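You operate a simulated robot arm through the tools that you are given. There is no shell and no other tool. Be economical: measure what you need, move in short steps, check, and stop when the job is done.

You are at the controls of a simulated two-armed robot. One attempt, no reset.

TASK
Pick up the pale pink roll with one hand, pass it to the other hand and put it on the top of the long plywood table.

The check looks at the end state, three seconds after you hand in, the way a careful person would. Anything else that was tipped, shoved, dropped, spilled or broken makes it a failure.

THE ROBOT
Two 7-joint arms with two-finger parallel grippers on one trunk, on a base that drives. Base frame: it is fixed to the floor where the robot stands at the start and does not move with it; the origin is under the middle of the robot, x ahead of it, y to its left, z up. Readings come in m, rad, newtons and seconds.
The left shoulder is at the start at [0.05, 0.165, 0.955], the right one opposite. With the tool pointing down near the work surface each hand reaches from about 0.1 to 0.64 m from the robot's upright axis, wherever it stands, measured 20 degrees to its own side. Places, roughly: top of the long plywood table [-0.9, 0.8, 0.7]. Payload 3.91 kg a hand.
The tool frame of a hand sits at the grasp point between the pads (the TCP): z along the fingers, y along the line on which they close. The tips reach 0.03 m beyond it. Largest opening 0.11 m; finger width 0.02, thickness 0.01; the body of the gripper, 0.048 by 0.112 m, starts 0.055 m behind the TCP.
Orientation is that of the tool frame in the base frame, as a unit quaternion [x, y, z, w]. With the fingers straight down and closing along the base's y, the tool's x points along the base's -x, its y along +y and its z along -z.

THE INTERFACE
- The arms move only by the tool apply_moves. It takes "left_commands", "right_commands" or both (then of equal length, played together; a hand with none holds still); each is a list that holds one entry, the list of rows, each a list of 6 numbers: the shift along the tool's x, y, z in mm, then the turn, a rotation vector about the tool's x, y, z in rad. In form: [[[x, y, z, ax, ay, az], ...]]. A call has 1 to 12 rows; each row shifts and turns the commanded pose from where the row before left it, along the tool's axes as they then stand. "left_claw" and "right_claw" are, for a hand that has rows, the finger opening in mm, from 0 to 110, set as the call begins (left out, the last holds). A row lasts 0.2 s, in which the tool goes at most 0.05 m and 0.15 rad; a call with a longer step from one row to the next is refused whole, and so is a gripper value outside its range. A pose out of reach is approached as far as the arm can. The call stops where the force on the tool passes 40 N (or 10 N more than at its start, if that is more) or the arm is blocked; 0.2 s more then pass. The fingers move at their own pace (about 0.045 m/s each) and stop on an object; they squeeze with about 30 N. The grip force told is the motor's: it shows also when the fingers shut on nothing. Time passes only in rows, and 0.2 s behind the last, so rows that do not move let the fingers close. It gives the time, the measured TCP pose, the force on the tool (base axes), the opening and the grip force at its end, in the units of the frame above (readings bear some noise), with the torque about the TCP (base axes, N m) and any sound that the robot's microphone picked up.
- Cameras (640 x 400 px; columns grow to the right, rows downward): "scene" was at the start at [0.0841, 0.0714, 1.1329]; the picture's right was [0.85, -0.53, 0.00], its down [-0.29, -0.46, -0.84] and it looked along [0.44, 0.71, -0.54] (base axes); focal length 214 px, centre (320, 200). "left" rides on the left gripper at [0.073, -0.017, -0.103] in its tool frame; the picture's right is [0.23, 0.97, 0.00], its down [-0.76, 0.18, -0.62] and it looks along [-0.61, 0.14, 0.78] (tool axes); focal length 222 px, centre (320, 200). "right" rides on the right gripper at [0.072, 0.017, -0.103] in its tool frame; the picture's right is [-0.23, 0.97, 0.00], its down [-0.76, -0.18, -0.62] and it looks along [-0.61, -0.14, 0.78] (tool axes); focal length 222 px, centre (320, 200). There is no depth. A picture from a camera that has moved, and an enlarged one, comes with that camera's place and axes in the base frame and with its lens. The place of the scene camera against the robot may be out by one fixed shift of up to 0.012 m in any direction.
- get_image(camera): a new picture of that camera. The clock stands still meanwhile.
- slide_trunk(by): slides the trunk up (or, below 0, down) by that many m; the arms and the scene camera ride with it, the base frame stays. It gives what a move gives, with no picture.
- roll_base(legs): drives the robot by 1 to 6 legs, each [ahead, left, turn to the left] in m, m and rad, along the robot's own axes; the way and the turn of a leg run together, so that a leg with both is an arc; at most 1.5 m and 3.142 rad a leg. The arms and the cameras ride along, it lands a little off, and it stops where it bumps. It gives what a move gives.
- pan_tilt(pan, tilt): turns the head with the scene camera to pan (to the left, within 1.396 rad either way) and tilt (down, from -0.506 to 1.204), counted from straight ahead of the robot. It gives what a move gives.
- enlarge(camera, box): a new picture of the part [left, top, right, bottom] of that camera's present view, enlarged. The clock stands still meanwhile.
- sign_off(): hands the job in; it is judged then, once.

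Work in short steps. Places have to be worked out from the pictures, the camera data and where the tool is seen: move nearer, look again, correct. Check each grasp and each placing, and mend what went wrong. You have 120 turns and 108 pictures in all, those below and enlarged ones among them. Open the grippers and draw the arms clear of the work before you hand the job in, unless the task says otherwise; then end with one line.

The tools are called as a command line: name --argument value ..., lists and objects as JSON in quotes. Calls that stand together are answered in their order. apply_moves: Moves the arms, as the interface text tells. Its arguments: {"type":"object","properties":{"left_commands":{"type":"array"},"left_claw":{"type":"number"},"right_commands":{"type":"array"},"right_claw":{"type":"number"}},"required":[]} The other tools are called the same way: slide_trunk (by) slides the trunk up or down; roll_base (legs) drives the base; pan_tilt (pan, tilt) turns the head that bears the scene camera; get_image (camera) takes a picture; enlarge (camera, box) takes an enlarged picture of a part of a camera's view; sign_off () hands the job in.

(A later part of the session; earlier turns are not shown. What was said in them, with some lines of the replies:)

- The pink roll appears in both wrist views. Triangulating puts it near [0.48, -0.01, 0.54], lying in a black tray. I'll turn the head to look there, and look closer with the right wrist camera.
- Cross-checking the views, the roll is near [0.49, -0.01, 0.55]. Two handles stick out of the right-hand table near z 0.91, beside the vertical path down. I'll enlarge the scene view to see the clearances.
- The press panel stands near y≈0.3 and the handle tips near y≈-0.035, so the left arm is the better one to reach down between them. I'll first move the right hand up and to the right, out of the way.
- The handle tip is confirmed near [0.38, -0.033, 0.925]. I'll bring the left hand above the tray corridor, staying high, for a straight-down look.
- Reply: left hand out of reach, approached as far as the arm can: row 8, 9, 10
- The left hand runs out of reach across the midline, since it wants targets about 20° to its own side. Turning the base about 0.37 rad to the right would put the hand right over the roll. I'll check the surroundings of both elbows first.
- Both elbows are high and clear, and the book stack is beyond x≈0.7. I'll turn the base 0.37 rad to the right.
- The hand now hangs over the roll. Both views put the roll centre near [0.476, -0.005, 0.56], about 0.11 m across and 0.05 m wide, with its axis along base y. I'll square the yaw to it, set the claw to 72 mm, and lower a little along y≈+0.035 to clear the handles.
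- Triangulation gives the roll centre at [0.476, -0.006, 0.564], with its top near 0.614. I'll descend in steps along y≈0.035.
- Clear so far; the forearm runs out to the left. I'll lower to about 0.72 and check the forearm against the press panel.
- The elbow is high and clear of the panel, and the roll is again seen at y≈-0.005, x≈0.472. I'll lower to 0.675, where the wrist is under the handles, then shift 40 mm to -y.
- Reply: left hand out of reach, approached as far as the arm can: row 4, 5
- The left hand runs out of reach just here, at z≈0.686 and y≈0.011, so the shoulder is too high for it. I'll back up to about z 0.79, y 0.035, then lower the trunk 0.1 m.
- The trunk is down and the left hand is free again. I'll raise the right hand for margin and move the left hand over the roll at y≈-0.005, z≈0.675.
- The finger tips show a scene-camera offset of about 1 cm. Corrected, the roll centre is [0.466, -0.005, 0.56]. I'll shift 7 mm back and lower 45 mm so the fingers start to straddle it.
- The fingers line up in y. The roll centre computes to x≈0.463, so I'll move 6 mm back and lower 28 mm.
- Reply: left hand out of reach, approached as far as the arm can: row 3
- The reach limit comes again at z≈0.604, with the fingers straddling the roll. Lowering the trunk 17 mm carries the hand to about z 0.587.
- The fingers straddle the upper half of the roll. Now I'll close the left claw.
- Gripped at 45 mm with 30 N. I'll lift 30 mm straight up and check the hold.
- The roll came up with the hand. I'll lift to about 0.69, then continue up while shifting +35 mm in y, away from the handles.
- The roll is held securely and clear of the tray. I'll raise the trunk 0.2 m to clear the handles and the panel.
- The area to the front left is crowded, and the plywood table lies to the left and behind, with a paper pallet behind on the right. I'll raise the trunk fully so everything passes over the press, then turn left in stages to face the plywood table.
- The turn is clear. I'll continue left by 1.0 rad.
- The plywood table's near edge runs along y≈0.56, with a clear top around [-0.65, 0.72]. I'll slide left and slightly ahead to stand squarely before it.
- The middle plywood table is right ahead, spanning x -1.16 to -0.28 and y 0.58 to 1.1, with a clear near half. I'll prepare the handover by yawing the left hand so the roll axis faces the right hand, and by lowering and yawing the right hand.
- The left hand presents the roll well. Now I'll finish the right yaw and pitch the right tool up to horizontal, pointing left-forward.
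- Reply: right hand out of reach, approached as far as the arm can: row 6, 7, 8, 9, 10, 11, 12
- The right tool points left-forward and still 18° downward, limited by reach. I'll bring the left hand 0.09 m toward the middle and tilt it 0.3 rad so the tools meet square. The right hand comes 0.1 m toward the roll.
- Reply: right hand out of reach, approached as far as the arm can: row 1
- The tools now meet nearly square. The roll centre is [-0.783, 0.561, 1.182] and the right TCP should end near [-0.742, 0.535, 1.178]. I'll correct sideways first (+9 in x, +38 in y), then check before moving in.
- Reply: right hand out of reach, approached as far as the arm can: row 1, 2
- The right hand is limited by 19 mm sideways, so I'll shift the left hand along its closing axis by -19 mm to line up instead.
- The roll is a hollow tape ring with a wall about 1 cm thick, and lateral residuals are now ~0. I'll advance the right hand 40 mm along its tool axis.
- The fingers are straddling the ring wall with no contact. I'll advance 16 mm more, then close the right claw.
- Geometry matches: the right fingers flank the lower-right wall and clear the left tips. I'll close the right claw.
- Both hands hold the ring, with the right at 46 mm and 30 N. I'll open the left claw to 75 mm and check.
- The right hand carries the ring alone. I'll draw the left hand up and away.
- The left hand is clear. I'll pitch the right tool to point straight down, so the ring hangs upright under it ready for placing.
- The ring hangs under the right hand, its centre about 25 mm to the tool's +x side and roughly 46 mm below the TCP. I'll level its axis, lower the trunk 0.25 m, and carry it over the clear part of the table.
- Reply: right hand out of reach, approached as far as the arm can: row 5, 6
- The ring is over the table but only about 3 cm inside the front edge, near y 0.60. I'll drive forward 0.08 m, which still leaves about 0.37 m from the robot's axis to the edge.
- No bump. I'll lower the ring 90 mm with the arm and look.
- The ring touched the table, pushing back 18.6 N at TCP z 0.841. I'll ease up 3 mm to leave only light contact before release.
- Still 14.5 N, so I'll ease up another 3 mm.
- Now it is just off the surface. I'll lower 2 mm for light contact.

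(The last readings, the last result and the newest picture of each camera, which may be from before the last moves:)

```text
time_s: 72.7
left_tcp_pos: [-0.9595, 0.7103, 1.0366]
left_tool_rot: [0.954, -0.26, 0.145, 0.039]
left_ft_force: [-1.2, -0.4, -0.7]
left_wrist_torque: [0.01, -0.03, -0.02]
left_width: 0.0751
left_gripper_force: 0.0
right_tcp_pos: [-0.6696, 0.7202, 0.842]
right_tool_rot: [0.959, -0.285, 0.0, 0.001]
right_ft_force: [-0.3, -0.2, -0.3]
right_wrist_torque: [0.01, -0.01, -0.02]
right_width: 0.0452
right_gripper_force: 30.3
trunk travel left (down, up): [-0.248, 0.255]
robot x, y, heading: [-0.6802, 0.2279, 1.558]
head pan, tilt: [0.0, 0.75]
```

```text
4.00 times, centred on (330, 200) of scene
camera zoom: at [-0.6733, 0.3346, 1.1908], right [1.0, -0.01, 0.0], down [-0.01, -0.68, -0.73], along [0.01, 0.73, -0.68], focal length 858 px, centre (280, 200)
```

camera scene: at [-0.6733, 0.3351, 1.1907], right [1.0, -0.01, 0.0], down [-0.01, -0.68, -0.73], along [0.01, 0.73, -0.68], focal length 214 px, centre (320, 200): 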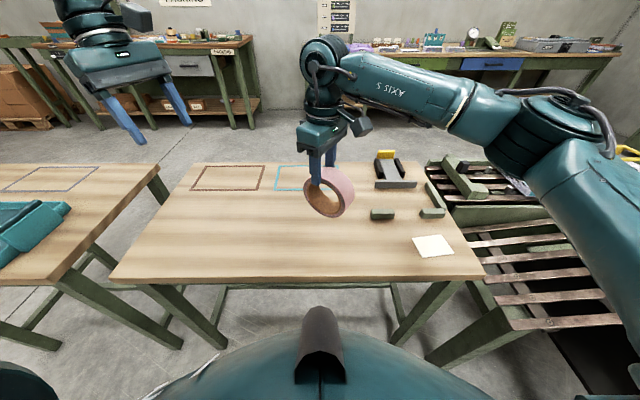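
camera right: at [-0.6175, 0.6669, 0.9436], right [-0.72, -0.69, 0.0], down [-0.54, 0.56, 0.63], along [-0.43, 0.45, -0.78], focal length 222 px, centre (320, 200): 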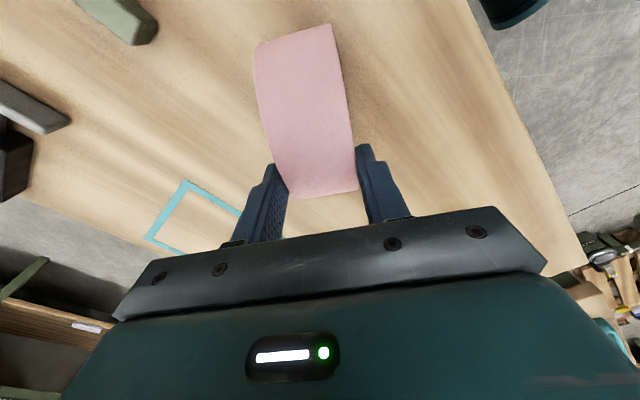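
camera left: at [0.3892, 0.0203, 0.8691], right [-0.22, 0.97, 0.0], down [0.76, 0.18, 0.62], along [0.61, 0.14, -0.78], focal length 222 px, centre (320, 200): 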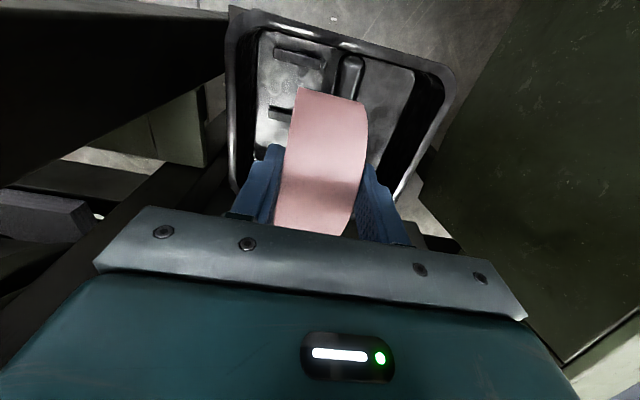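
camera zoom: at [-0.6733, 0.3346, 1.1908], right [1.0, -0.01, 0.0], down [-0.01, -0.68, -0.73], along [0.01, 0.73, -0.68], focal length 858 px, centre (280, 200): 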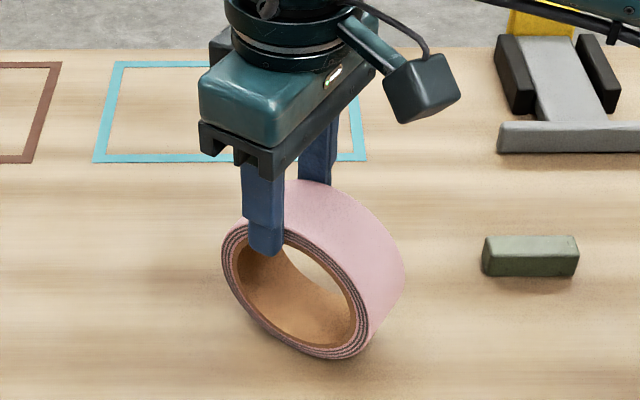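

Visually it is just above or at the surface, with force about zero. I'll lower 1 mm more and read the force.

apply_moves --right_commands '[[[0, 0, 1, 0, 0, 0], [0, 0, 0, 0, 0, 0]]]'

```text
time_s: 73.3
left_tcp_pos: [-0.96, 0.7106, 1.0358]
left_tool_rot: [0.954, -0.261, 0.145, 0.038]
left_ft_force: [-0.1, -0.6, -0.9]
left_wrist_torque: [0.0, -0.02, -0.01]
left_width: 0.0753
left_gripper_force: 0.1
right_tcp_pos: [-0.6702, 0.7196, 0.8412]
right_tool_rot: [0.959, -0.284, -0.002, 0.0]
right_ft_force: [-0.2, 0.6, 2.3]
right_wrist_torque: [-0.04, 0.03, 0.02]
right_width: 0.0451
right_gripper_force: 29.7
trunk travel left (down, up): [-0.248, 0.255]
robot x, y, heading: [-0.6822, 0.2288, 1.558]
head pan, tilt: [0.0, 0.75]
```

Light contact at 2.3 N. I'll release by opening to 65 mm and check that the ring stays put.

apply_moves --right_commands '[[[0, 0, 0, 0, 0, 0], [0, 0, 0, 0, 0, 0], [0, 0, 0, 0, 0, 0]]]' --right_claw 70

enlarge --camera "scene" --box '[270, 150, 390, 250]'

get_image --camera "right"

```text
time_s: 74.1
left_tcp_pos: [-0.9597, 0.7102, 1.0371]
left_tool_rot: [0.954, -0.261, 0.145, 0.039]
left_ft_force: [-0.1, -0.6, -0.1]
left_wrist_torque: [0.0, -0.01, -0.01]
left_width: 0.0752
left_gripper_force: 0.0
right_tcp_pos: [-0.6701, 0.7197, 0.8414]
right_tool_rot: [0.959, -0.285, -0.001, 0.0]
right_ft_force: [-0.6, 0.0, 0.6]
right_wrist_torque: [0.05, 0.0, 0.0]
right_width: 0.0698
right_gripper_force: 0.0
trunk travel left (down, up): [-0.248, 0.255]
robot x, y, heading: [-0.6809, 0.2269, 1.56]
head pan, tilt: [0.0, 0.75]
```

```text
4.00 times, centred on (330, 200) of scene
camera zoom: at [-0.6733, 0.3345, 1.1908], right [1.0, -0.01, 0.0], down [-0.01, -0.68, -0.73], along [0.01, 0.73, -0.68], focal length 858 px, centre (280, 200)
```

zoom: 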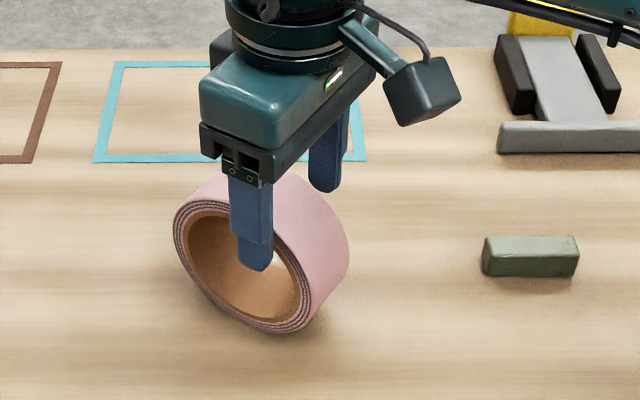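

```text
40 pictures are left
camera right: at [-0.6177, 0.6668, 0.9433], right [-0.72, -0.69, 0.0], down [-0.54, 0.57, 0.62], along [-0.43, 0.45, -0.78], focal length 222 px, centre (320, 200)
```

right: 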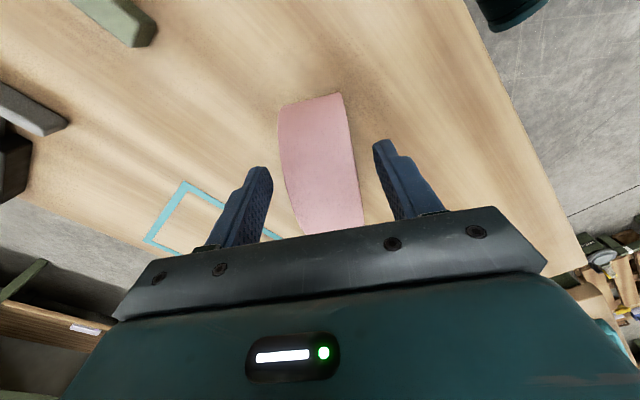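

The ring is rolling slowly along its plane but is still between the fingers, so I'll regrip right away.

apply_moves --right_commands '[[[0, 0, 0, 0, 0, 0], [0, 0, 0, 0, 0, 0], [0, 0, 0, 0, 0, 0]]]' --right_claw 20

enlarge --camera "scene" --box '[270, 150, 390, 250]'

get_image --camera "right"

```text
time_s: 74.9
left_tcp_pos: [-0.9606, 0.7102, 1.0368]
left_tool_rot: [0.954, -0.261, 0.145, 0.039]
left_ft_force: [0.1, 0.7, 0.3]
left_wrist_torque: [0.03, -0.03, 0.01]
left_width: 0.075
left_gripper_force: 0.2
right_tcp_pos: [-0.6706, 0.7186, 0.8404]
right_tool_rot: [0.959, -0.284, 0.0, 0.001]
right_ft_force: [0.7, 0.7, -0.2]
right_wrist_torque: [-0.02, -0.03, 0.01]
right_width: 0.0454
right_gripper_force: 29.6
trunk travel left (down, up): [-0.248, 0.255]
robot x, y, heading: [-0.6839, 0.226, 1.565]
head pan, tilt: [0.0, 0.75]
```

```text
4.00 times, centred on (330, 200) of scene
camera zoom: at [-0.6733, 0.3345, 1.1908], right [1.0, -0.01, 0.0], down [-0.01, -0.68, -0.73], along [0.01, 0.73, -0.68], focal length 858 px, centre (280, 200)
```

zoom: 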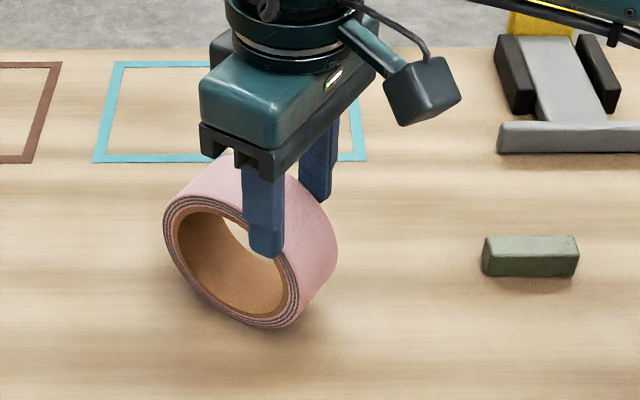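

```text
38 pictures are left
camera right: at [-0.6177, 0.6668, 0.9434], right [-0.72, -0.69, 0.0], down [-0.54, 0.57, 0.62], along [-0.43, 0.45, -0.78], focal length 222 px, centre (320, 200)
```

right: 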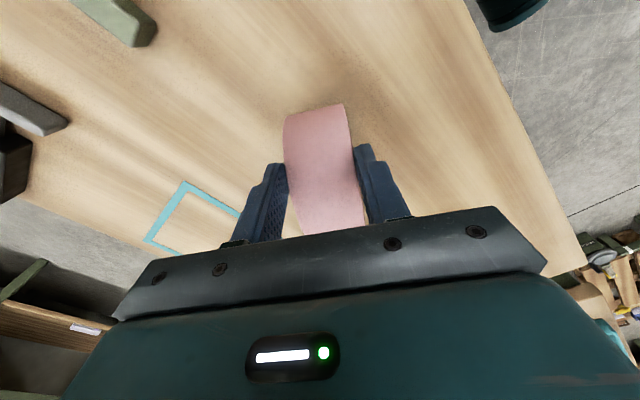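

Caught again, but standing on its rim it rolls, so I'll lay it flat. I'll lift it, move the base 0.12 m left for clearance from the items on the table, and yaw the hand back to square.

apply_moves --right_commands '[[[0, 0, -30, 0, 0, 0], [0, 0, -40, 0, 0, 0], [0, 0, -40, 0, 0, 0]]]'

roll_base --legs '[[0, 0.12, 0]]'

apply_moves --right_commands '[[[0, 0, 0, 0, 0, 0.142], [0, 0, 0, 0, 0, 0.142], [0, 0, 0, 0, 0, 0.142], [0, 0, 0, 0, 0, 0.142], [0, 0, 0, 0, 0, 0.142], [0, 0, 0, 0, 0, 0.142], [0, 0, 0, 0, 0, 0.142]]]'

get_image --camera "scene"

```text
time_s: 75.7
left_tcp_pos: [-0.9596, 0.7121, 1.0365]
left_tool_rot: [0.954, -0.261, 0.145, 0.038]
left_ft_force: [0.1, -0.7, 0.1]
left_wrist_torque: [-0.04, -0.02, -0.01]
left_width: 0.075
left_gripper_force: 0.0
right_tcp_pos: [-0.6691, 0.721, 0.9522]
right_tool_rot: [0.959, -0.284, 0.0, 0.001]
right_ft_force: [0.0, 0.9, -0.8]
right_wrist_torque: [-0.06, -0.02, -0.01]
right_width: 0.0454
right_gripper_force: 29.6
trunk travel left (down, up): [-0.248, 0.255]
robot x, y, heading: [-0.6794, 0.2266, 1.56]
head pan, tilt: [0.0, 0.75]
```

```text
time_s: 77.4
left_tcp_pos: [-1.0777, 0.7115, 1.0369]
left_tool_rot: [0.953, -0.262, 0.144, 0.039]
left_ft_force: [-0.4, -0.3, -0.3]
left_wrist_torque: [0.02, 0.03, 0.01]
left_width: 0.0751
left_gripper_force: 0.0
right_tcp_pos: [-0.7871, 0.7218, 0.9512]
right_tool_rot: [0.959, -0.284, 0.001, 0.001]
right_ft_force: [0.4, -0.1, -0.6]
right_wrist_torque: [0.0, -0.03, -0.02]
right_width: 0.0456
right_gripper_force: 30.3
trunk travel left (down, up): [-0.248, 0.255]
robot x, y, heading: [-0.7973, 0.2317, 1.562]
head pan, tilt: [0.0, 0.75]
```

```text
time_s: 79.0
left_tcp_pos: [-1.0769, 0.7115, 1.0375]
left_tool_rot: [0.954, -0.261, 0.145, 0.039]
left_ft_force: [0.0, 0.4, -1.0]
left_wrist_torque: [0.0, 0.03, 0.0]
left_width: 0.0748
left_gripper_force: 0.1
right_tcp_pos: [-0.7864, 0.7219, 0.9512]
right_tool_rot: [-0.705, 0.709, 0.0, -0.002]
right_ft_force: [-0.2, -0.5, -1.3]
right_wrist_torque: [-0.05, 0.0, 0.0]
right_width: 0.0455
right_gripper_force: 29.4
trunk travel left (down, up): [-0.248, 0.255]
robot x, y, heading: [-0.7993, 0.2299, 1.565]
head pan, tilt: [0.0, 0.75]
```

```text
37 pictures are left
camera scene: at [-0.7913, 0.3358, 1.1908], right [1.0, -0.01, 0.0], down [-0.01, -0.68, -0.73], along [0.01, 0.73, -0.68], focal length 214 px, centre (320, 200)
```

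scene: 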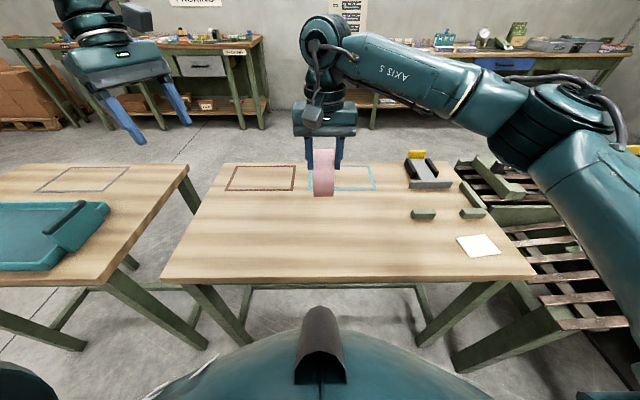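

Squared up over clear table. Now I'll tilt the right tool so it points left and down, laying the ring over toward flat, and lift the left hand out of the way.

apply_moves --right_commands '[[[0, 0, 0, -0.14, 0, 0], [0, 0, 0, -0.14, 0, 0], [0, 0, 0, -0.14, 0, 0], [0, 0, 0, -0.14, 0, 0], [0, 0, 0, -0.14, 0, 0], [0, 0, 0, -0.14, 0, 0], [0, 0, 0, -0.14, 0, 0], [0, 0, 0, -0.14, 0, 0]]]' --left_commands '[[[0, 0, -20, 0, 0, 0], [0, 0, -20, 0, 0, 0], [0, 0, -20, 0, 0, 0], [0, 0, -20, 0, 0, 0], [0, 0, 0, 0, 0, 0], [0, 0, 0, 0, 0, 0], [0, 0, 0, 0, 0, 0], [0, 0, 0, 0, 0, 0]]]'

get_image --camera "scene"

```text
time_s: 80.8
left_tcp_pos: [-1.0972, 0.7248, 1.1128]
left_tool_rot: [0.954, -0.261, 0.145, 0.038]
left_ft_force: [0.2, 0.6, -0.4]
left_wrist_torque: [-0.03, 0.04, 0.0]
left_width: 0.0754
left_gripper_force: 0.1
right_tcp_pos: [-0.7867, 0.7213, 0.9533]
right_tool_rot: [-0.597, 0.599, 0.378, -0.376]
right_ft_force: [0.8, 1.0, -0.9]
right_wrist_torque: [-0.04, -0.06, -0.02]
right_width: 0.0456
right_gripper_force: 30.4
trunk travel left (down, up): [-0.248, 0.255]
robot x, y, heading: [-0.8049, 0.2284, 1.561]
head pan, tilt: [0.0, 0.75]
```

```text
36 pictures are left
camera scene: at [-0.7912, 0.3359, 1.1908], right [1.0, -0.01, 0.0], down [-0.01, -0.68, -0.73], along [0.01, 0.73, -0.68], focal length 214 px, centre (320, 200)
```

scene: 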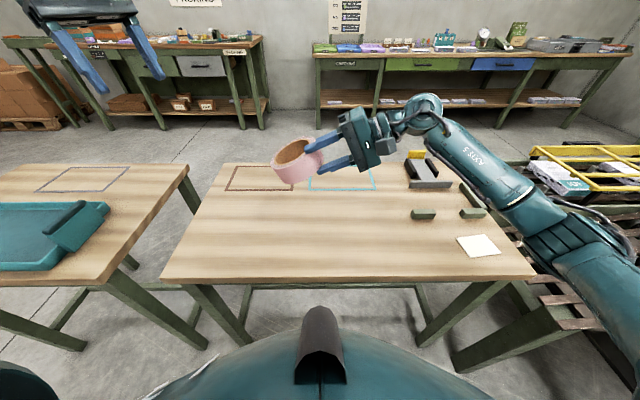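

The ring is tilted 64° toward flat. Before lowering I'll check the elbow's clearance over the table and press with the head turned right.

pan_tilt --pan -0.9 --tilt 0.75

get_image --camera "scene"

get_image --camera "right"

```text
time_s: 82.0
left_tcp_pos: [-1.0978, 0.7252, 1.1131]
left_tool_rot: [0.954, -0.261, 0.144, 0.039]
left_ft_force: [-0.1, 0.0, -0.3]
left_wrist_torque: [0.01, 0.0, -0.01]
left_width: 0.075
left_gripper_force: 0.1
right_tcp_pos: [-0.7873, 0.7205, 0.9516]
right_tool_rot: [-0.598, 0.599, 0.376, -0.376]
right_ft_force: [-1.1, -0.3, -1.0]
right_wrist_torque: [-0.05, -0.04, 0.0]
right_width: 0.0454
right_gripper_force: 29.9
trunk travel left (down, up): [-0.248, 0.255]
robot x, y, heading: [-0.8039, 0.2289, 1.56]
head pan, tilt: [-0.901, 0.75]
```

```text
35 pictures are left
camera scene: at [-0.7267, 0.3038, 1.1908], right [0.61, -0.79, 0.0], down [-0.54, -0.42, -0.73], along [0.58, 0.45, -0.68], focal length 214 px, centre (320, 200)
```

scene: 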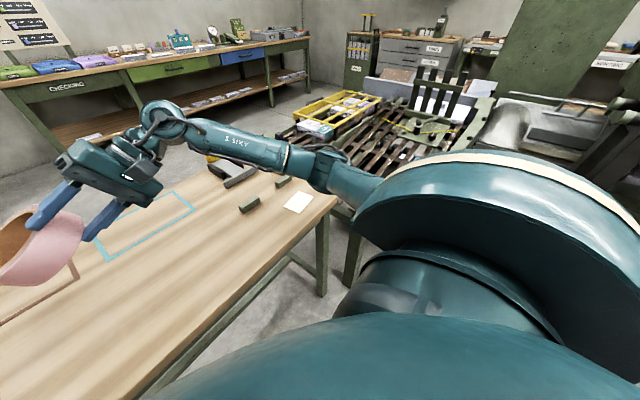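

```text
34 pictures are left
camera right: at [-0.7009, 0.6498, 1.012], right [-0.42, 0.23, 0.88], down [0.64, 0.76, 0.11], along [-0.64, 0.61, -0.47], focal length 222 px, centre (320, 200)
```

right: 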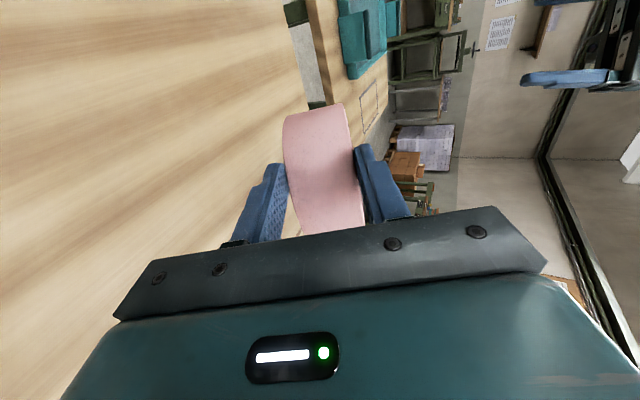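

The arm runs nearly straight, well above the table edge. The ring's low edge should touch near TCP z≈0.805. I'll lower 110 mm straight down first.

apply_moves --right_commands '[[[0, -33, 16, 0, 0, 0], [0, -33, 16, 0, 0, 0], [0, -33, 16, 0, 0, 0]]]'

get_image --camera "scene"

get_image --camera "right"

```text
time_s: 82.8
left_tcp_pos: [-1.0984, 0.7245, 1.1126]
left_tool_rot: [0.953, -0.262, 0.145, 0.038]
left_ft_force: [-0.2, 0.2, 0.9]
left_wrist_torque: [0.0, 0.0, 0.02]
left_width: 0.0749
left_gripper_force: 0.1
right_tcp_pos: [-0.7872, 0.7205, 0.8422]
right_tool_rot: [-0.599, 0.599, 0.375, -0.376]
right_ft_force: [0.1, -0.3, -1.2]
right_wrist_torque: [-0.03, -0.07, -0.01]
right_width: 0.0457
right_gripper_force: 29.7
trunk travel left (down, up): [-0.248, 0.255]
robot x, y, heading: [-0.8022, 0.2304, 1.56]
head pan, tilt: [-0.901, 0.75]
```

```text
33 pictures are left
camera scene: at [-0.7266, 0.3038, 1.1908], right [0.61, -0.79, 0.0], down [-0.54, -0.42, -0.73], along [0.58, 0.45, -0.68], focal length 214 px, centre (320, 200)
```

scene: 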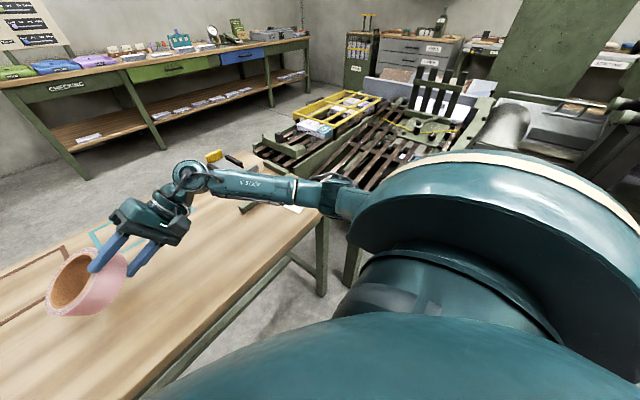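

```text
32 pictures are left
camera right: at [-0.7006, 0.6482, 0.9021], right [-0.42, 0.23, 0.88], down [0.64, 0.76, 0.11], along [-0.64, 0.61, -0.47], focal length 222 px, centre (320, 200)
```

right: 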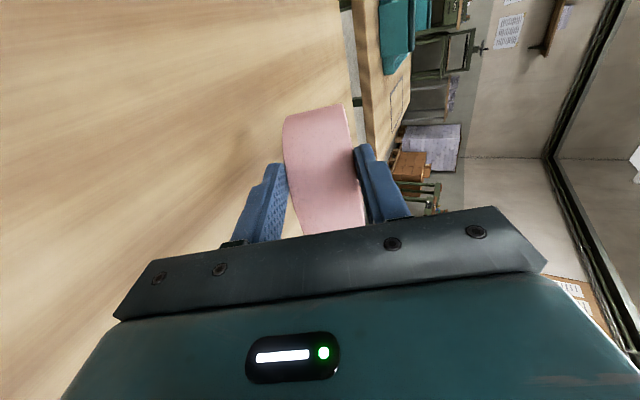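

The way is clear below. I'll lower 28 mm more, then creep.

apply_moves --right_commands '[[[0, -12.6, 6.1, 0, 0, 0], [0, -12.6, 6.1, 0, 0, 0]]]'

pan_tilt --pan 0.0 --tilt 0.75

enlarge --camera "scene" --box '[220, 100, 420, 260]'

```text
time_s: 83.4
left_tcp_pos: [-1.0983, 0.7237, 1.1126]
left_tool_rot: [0.954, -0.261, 0.145, 0.038]
left_ft_force: [-0.5, 0.6, 0.7]
left_wrist_torque: [-0.01, -0.03, 0.02]
left_width: 0.0749
left_gripper_force: 0.0
right_tcp_pos: [-0.787, 0.721, 0.8119]
right_tool_rot: [-0.598, 0.599, 0.376, -0.376]
right_ft_force: [0.3, -0.2, -0.8]
right_wrist_torque: [-0.04, -0.05, 0.03]
right_width: 0.0456
right_gripper_force: 29.7
trunk travel left (down, up): [-0.248, 0.255]
robot x, y, heading: [-0.8005, 0.2304, 1.562]
head pan, tilt: [-0.901, 0.75]
```

```text
time_s: 84.6
left_tcp_pos: [-1.0975, 0.7248, 1.1133]
left_tool_rot: [0.953, -0.262, 0.144, 0.039]
left_ft_force: [0.0, -0.2, 0.3]
left_wrist_torque: [-0.04, 0.05, -0.01]
left_width: 0.0747
left_gripper_force: 0.0
right_tcp_pos: [-0.788, 0.7201, 0.8131]
right_tool_rot: [-0.598, 0.6, 0.375, -0.377]
right_ft_force: [-0.3, -1.1, -0.5]
right_wrist_torque: [-0.02, -0.08, 0.01]
right_width: 0.0455
right_gripper_force: 29.7
trunk travel left (down, up): [-0.248, 0.255]
robot x, y, heading: [-0.7996, 0.2292, 1.56]
head pan, tilt: [0.0, 0.75]
```

```text
2.50 times, centred on (320, 180) of scene
camera zoom: at [-0.7912, 0.3358, 1.1908], right [1.0, -0.01, 0.0], down [-0.01, -0.68, -0.73], along [0.01, 0.73, -0.68], focal length 536 px, centre (320, 250)
```

zoom: 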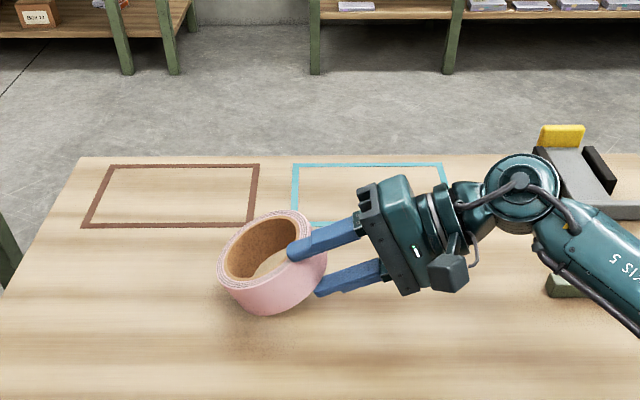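

The ring's low edge is close to the surface. I'll creep down 6 mm.

apply_moves --right_commands '[[[0, -2.7, 1.3, 0, 0, 0], [0, -2.7, 1.3, 0, 0, 0]]]'

```text
time_s: 85.2
left_tcp_pos: [-1.099, 0.7255, 1.1132]
left_tool_rot: [0.953, -0.262, 0.145, 0.039]
left_ft_force: [0.0, 0.3, -0.2]
left_wrist_torque: [0.01, 0.0, 0.02]
left_width: 0.075
left_gripper_force: 0.0
right_tcp_pos: [-0.7871, 0.7208, 0.8069]
right_tool_rot: [-0.599, 0.6, 0.375, -0.376]
right_ft_force: [-0.1, -0.3, -1.3]
right_wrist_torque: [-0.02, -0.05, -0.01]
right_width: 0.0456
right_gripper_force: 29.8
trunk travel left (down, up): [-0.248, 0.255]
robot x, y, heading: [-0.7978, 0.2313, 1.56]
head pan, tilt: [0.0, 0.75]
```

No contact yet, so I'll go down 6 mm more.

apply_moves --right_commands '[[[0, -2.7, 1.3, 0, 0, 0], [0, -2.7, 1.3, 0, 0, 0]]]'

```text
time_s: 85.8
left_tcp_pos: [-1.0992, 0.7243, 1.1134]
left_tool_rot: [0.953, -0.262, 0.144, 0.039]
left_ft_force: [-0.3, 0.2, -0.6]
left_wrist_torque: [-0.03, -0.03, 0.02]
left_width: 0.075
left_gripper_force: 0.1
right_tcp_pos: [-0.7861, 0.7211, 0.8007]
right_tool_rot: [-0.598, 0.6, 0.375, -0.376]
right_ft_force: [-0.1, -0.2, -1.8]
right_wrist_torque: [-0.04, -0.01, -0.01]
right_width: 0.0457
right_gripper_force: 30.1
trunk travel left (down, up): [-0.248, 0.255]
robot x, y, heading: [-0.7998, 0.2239, 1.558]
head pan, tilt: [0.0, 0.75]
```

Still free. The lower finger has about 16 mm of clearance, so I'll go 3 mm at a time.

apply_moves --right_commands '[[[0, -2.7, 1.3, 0, 0, 0], [0, 0, 0, 0, 0, 0]]]'

enlarge --camera "scene" --box '[270, 150, 370, 240]'

```text
time_s: 86.4
left_tcp_pos: [-1.0968, 0.724, 1.1127]
left_tool_rot: [0.953, -0.262, 0.144, 0.04]
left_ft_force: [0.6, -0.9, -0.4]
left_wrist_torque: [0.01, 0.01, 0.02]
left_width: 0.0749
left_gripper_force: 0.0
right_tcp_pos: [-0.7864, 0.7208, 0.798]
right_tool_rot: [-0.597, 0.599, 0.376, -0.377]
right_ft_force: [0.1, -0.9, -1.2]
right_wrist_torque: [-0.02, -0.06, -0.04]
right_width: 0.0455
right_gripper_force: 30.2
trunk travel left (down, up): [-0.248, 0.255]
robot x, y, heading: [-0.7979, 0.2319, 1.561]
head pan, tilt: [0.0, 0.75]
```

```text
4.44 times, centred on (320, 195) of scene
camera zoom: at [-0.7913, 0.3358, 1.1908], right [1.0, -0.01, 0.0], down [-0.01, -0.68, -0.73], along [0.01, 0.73, -0.68], focal length 953 px, centre (320, 222)
```

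zoom: 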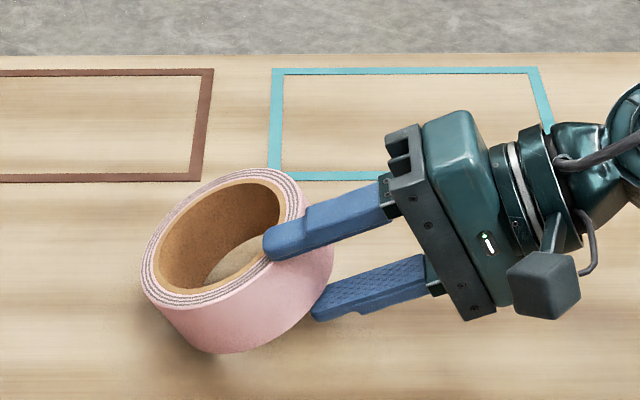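

Its left edge is nearly down. I'll lower another 3 mm.

apply_moves --right_commands '[[[0, -2.7, 1.3, 0, 0, 0], [0, 0, 0, 0, 0, 0]]]'

```text
time_s: 87.0
left_tcp_pos: [-1.0974, 0.7249, 1.1131]
left_tool_rot: [0.953, -0.262, 0.144, 0.039]
left_ft_force: [0.3, 0.7, -0.4]
left_wrist_torque: [-0.01, 0.01, 0.0]
left_width: 0.075
left_gripper_force: 0.2
right_tcp_pos: [-0.7876, 0.722, 0.7953]
right_tool_rot: [-0.598, 0.6, 0.376, -0.376]
right_ft_force: [1.0, -0.8, -0.8]
right_wrist_torque: [-0.08, -0.07, -0.02]
right_width: 0.0453
right_gripper_force: 30.3
trunk travel left (down, up): [-0.248, 0.255]
robot x, y, heading: [-0.7972, 0.2298, 1.559]
head pan, tilt: [0.0, 0.75]
```

No contact yet. I'll go another 4 mm.

apply_moves --right_commands '[[[0, -3.6, 1.7, 0, 0, 0], [0, 0, 0, 0, 0, 0]]]'

```text
time_s: 87.6
left_tcp_pos: [-1.0977, 0.7241, 1.1124]
left_tool_rot: [0.954, -0.261, 0.145, 0.037]
left_ft_force: [0.0, -0.1, -0.7]
left_wrist_torque: [0.0, -0.01, 0.0]
left_width: 0.075
left_gripper_force: 0.0
right_tcp_pos: [-0.7871, 0.7213, 0.7931]
right_tool_rot: [-0.598, 0.599, 0.377, -0.376]
right_ft_force: [1.5, -1.3, 7.2]
right_wrist_torque: [0.12, 0.55, 0.08]
right_width: 0.0456
right_gripper_force: 29.4
trunk travel left (down, up): [-0.248, 0.255]
robot x, y, heading: [-0.7981, 0.23, 1.555]
head pan, tilt: [0.0, 0.75]
```

Contact at 7 N with the lever arm at the ring's far edge, as intended. I'll ease up 2 mm and open to 57 mm, so the ring settles onto the lower finger.

apply_moves --right_commands '[[[0, 1.8, -0.9, 0, 0, 0], [0, 0, 0, 0, 0, 0]]]'

apply_moves --right_commands '[[[0, 0, 0, 0, 0, 0], [0, 0, 0, 0, 0, 0]]]' --right_claw 57

enlarge --camera "scene" --box '[270, 150, 370, 240]'

```text
time_s: 88.2
left_tcp_pos: [-1.098, 0.7228, 1.1121]
left_tool_rot: [0.954, -0.261, 0.145, 0.038]
left_ft_force: [0.1, -0.3, -1.2]
left_wrist_torque: [0.0, -0.01, -0.01]
left_width: 0.0749
left_gripper_force: 0.0
right_tcp_pos: [-0.7864, 0.7207, 0.7935]
right_tool_rot: [-0.598, 0.6, 0.375, -0.375]
right_ft_force: [-1.3, -0.6, 3.1]
right_wrist_torque: [0.07, 0.39, 0.04]
right_width: 0.0455
right_gripper_force: 29.8
trunk travel left (down, up): [-0.248, 0.255]
robot x, y, heading: [-0.7978, 0.2289, 1.559]
head pan, tilt: [0.0, 0.75]
```

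```text
time_s: 88.8
left_tcp_pos: [-1.0982, 0.7246, 1.1138]
left_tool_rot: [0.954, -0.261, 0.144, 0.038]
left_ft_force: [-0.2, 0.5, 0.3]
left_wrist_torque: [0.04, 0.0, 0.06]
left_width: 0.075
left_gripper_force: 0.1
right_tcp_pos: [-0.7866, 0.7214, 0.7923]
right_tool_rot: [-0.598, 0.6, 0.376, -0.375]
right_ft_force: [1.1, -0.7, -1.0]
right_wrist_torque: [-0.02, 0.0, 0.0]
right_width: 0.0573
right_gripper_force: 0.3
trunk travel left (down, up): [-0.248, 0.255]
robot x, y, heading: [-0.8021, 0.2264, 1.564]
head pan, tilt: [0.0, 0.75]
```

```text
4.44 times, centred on (320, 195) of scene
camera zoom: at [-0.7913, 0.3358, 1.1908], right [1.0, -0.01, 0.0], down [-0.01, -0.68, -0.73], along [0.01, 0.73, -0.68], focal length 953 px, centre (320, 222)
```

zoom: 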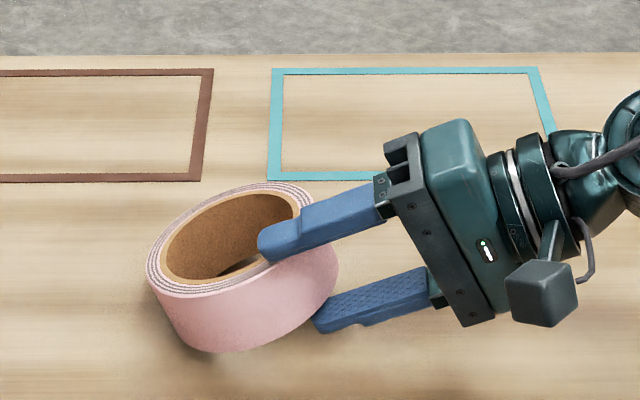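

The ring now leans on the lower finger. I'll withdraw along the fingers in small steps so it settles flat.

apply_moves --right_commands '[[[0, 0, -8, 0, 0, 0], [0, 0, -8, 0, 0, 0], [0, 0, -8, 0, 0, 0]]]'

enlarge --camera "scene" --box '[270, 150, 370, 240]'

```text
time_s: 89.6
left_tcp_pos: [-1.0979, 0.7239, 1.1123]
left_tool_rot: [0.953, -0.262, 0.145, 0.039]
left_ft_force: [0.0, 0.5, -0.1]
left_wrist_torque: [-0.02, 0.0, 0.02]
left_width: 0.0748
left_gripper_force: 0.1
right_tcp_pos: [-0.7642, 0.722, 0.804]
right_tool_rot: [-0.599, 0.599, 0.376, -0.376]
right_ft_force: [0.3, -0.4, 0.4]
right_wrist_torque: [0.0, -0.01, -0.01]
right_width: 0.0571
right_gripper_force: 0.0
trunk travel left (down, up): [-0.248, 0.255]
robot x, y, heading: [-0.8004, 0.2263, 1.56]
head pan, tilt: [0.0, 0.75]
```

```text
4.44 times, centred on (320, 195) of scene
camera zoom: at [-0.7913, 0.3357, 1.1908], right [1.0, -0.01, 0.0], down [-0.01, -0.68, -0.73], along [0.01, 0.73, -0.68], focal length 953 px, centre (320, 222)
```

zoom: 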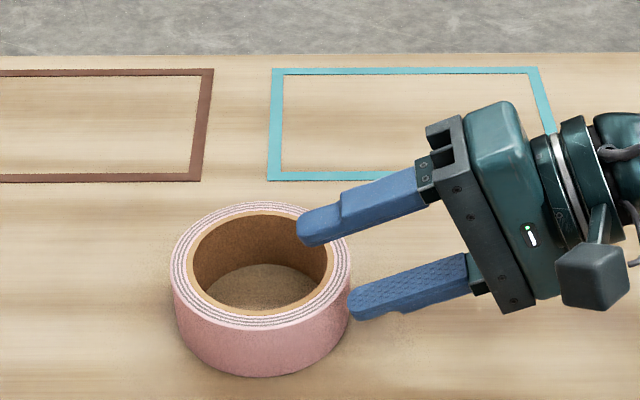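

The ring lies flat on the table. I'll draw the right hand back 30 mm along its axis, then straight up.

apply_moves --right_commands '[[[0, 0, -15, 0, 0, 0], [0, 0, -20, 0, 0, 0], [0, 36, -17, 0, 0, 0], [0, 36, -17, 0, 0, 0], [0, 36, -17, 0, 0, 0], [0, 36, -17, 0, 0, 0], [0, 36, -17, 0, 0, 0]]]'

get_image --camera "scene"

```text
time_s: 91.2
left_tcp_pos: [-1.098, 0.725, 1.1131]
left_tool_rot: [0.953, -0.263, 0.144, 0.039]
left_ft_force: [-0.2, 0.4, 0.3]
left_wrist_torque: [0.0, 0.01, 0.02]
left_width: 0.0749
left_gripper_force: 0.2
right_tcp_pos: [-0.7354, 0.7208, 1.0177]
right_tool_rot: [-0.598, 0.599, 0.376, -0.377]
right_ft_force: [-1.0, -1.0, 0.4]
right_wrist_torque: [-0.04, 0.02, -0.01]
right_width: 0.0569
right_gripper_force: 0.0
trunk travel left (down, up): [-0.248, 0.255]
robot x, y, heading: [-0.8002, 0.2272, 1.56]
head pan, tilt: [0.0, 0.75]
```

```text
27 pictures are left
camera scene: at [-0.7914, 0.3356, 1.1908], right [1.0, -0.01, 0.0], down [-0.01, -0.68, -0.73], along [0.01, 0.73, -0.68], focal length 214 px, centre (320, 200)
```

scene: 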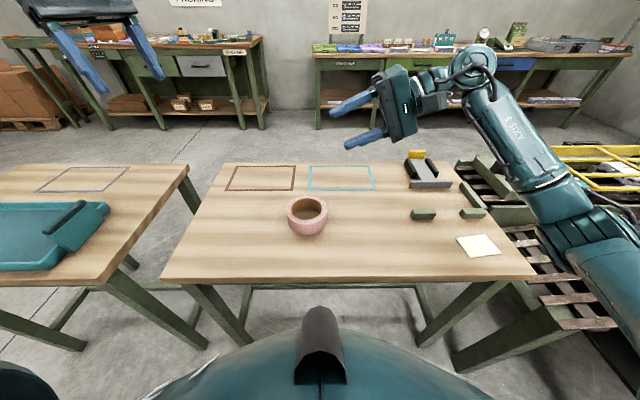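

The ring lies flat on the plywood table and the other items are where they were. I'll open both claws and raise the trunk to draw the arms well clear.

apply_moves --left_commands '[[[0, 0, 0, 0, 0, 0], [0, 0, 0, 0, 0, 0], [0, 0, 0, 0, 0, 0]]]' --right_commands '[[[0, 0, 0, 0, 0, 0], [0, 0, 0, 0, 0, 0], [0, 0, 0, 0, 0, 0]]]' --left_claw 110 --right_claw 110

slide_trunk --by 0.12

roll_base --legs '[[-0.1, 0, 0]]'

get_image --camera "scene"

```text
time_s: 92.0
left_tcp_pos: [-1.0994, 0.7241, 1.1132]
left_tool_rot: [0.954, -0.262, 0.144, 0.039]
left_ft_force: [-0.5, -0.1, 0.3]
left_wrist_torque: [0.0, 0.01, -0.02]
left_width: 0.1099
left_gripper_force: 0.0
right_tcp_pos: [-0.7354, 0.7224, 1.0169]
right_tool_rot: [-0.597, 0.6, 0.377, -0.376]
right_ft_force: [-0.3, 0.5, 0.1]
right_wrist_torque: [0.01, 0.01, 0.02]
right_width: 0.1102
right_gripper_force: 0.1
trunk travel left (down, up): [-0.248, 0.255]
robot x, y, heading: [-0.7991, 0.2273, 1.563]
head pan, tilt: [0.0, 0.75]
```

```text
time_s: 93.5
left_tcp_pos: [-1.098, 0.7244, 1.2323]
left_tool_rot: [0.953, -0.262, 0.144, 0.039]
left_ft_force: [0.5, 0.4, 0.0]
left_wrist_torque: [-0.02, 0.02, -0.04]
left_width: 0.1097
left_gripper_force: 0.1
right_tcp_pos: [-0.7355, 0.7224, 1.1376]
right_tool_rot: [-0.598, 0.6, 0.375, -0.377]
right_ft_force: [0.1, 0.1, -0.2]
right_wrist_torque: [-0.01, 0.01, 0.0]
right_width: 0.1101
right_gripper_force: 0.0
trunk travel left (down, up): [-0.368, 0.135]
robot x, y, heading: [-0.798, 0.228, 1.566]
head pan, tilt: [0.0, 0.75]
```

```text
time_s: 94.7
left_tcp_pos: [-1.0996, 0.6243, 1.2331]
left_tool_rot: [0.954, -0.261, 0.145, 0.037]
left_ft_force: [0.0, -0.2, 0.0]
left_wrist_torque: [0.01, 0.03, 0.04]
left_width: 0.11
left_gripper_force: 0.1
right_tcp_pos: [-0.7359, 0.6229, 1.1379]
right_tool_rot: [-0.598, 0.599, 0.377, -0.377]
right_ft_force: [0.7, 0.3, -0.4]
right_wrist_torque: [-0.01, -0.01, -0.02]
right_width: 0.1097
right_gripper_force: 0.1
trunk travel left (down, up): [-0.368, 0.135]
robot x, y, heading: [-0.7963, 0.1278, 1.561]
head pan, tilt: [0.0, 0.75]
```

```text
26 pictures are left
camera scene: at [-0.7923, 0.2367, 1.3109], right [1.0, -0.01, 0.0], down [-0.01, -0.68, -0.73], along [0.01, 0.73, -0.68], focal length 214 px, centre (320, 200)
```

scene: 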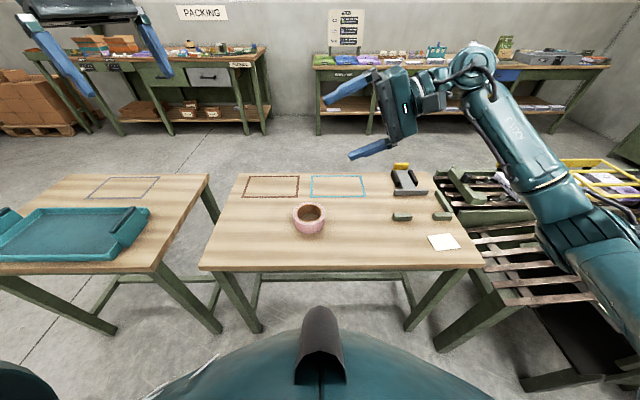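

The ring is lying still on the named table, both hands are open and clear, and nothing else has moved. I'm handing in.

sign_off

```text
The job is handed in.
```

I picked up the pale pink roll with the left hand, passed it to the right hand, and laid it flat on top of the plywood table. It rolled a few centimetres when I first stood it on its rim there, so I caught it and laid it flat instead; nothing else was disturbed in the pictures I took.
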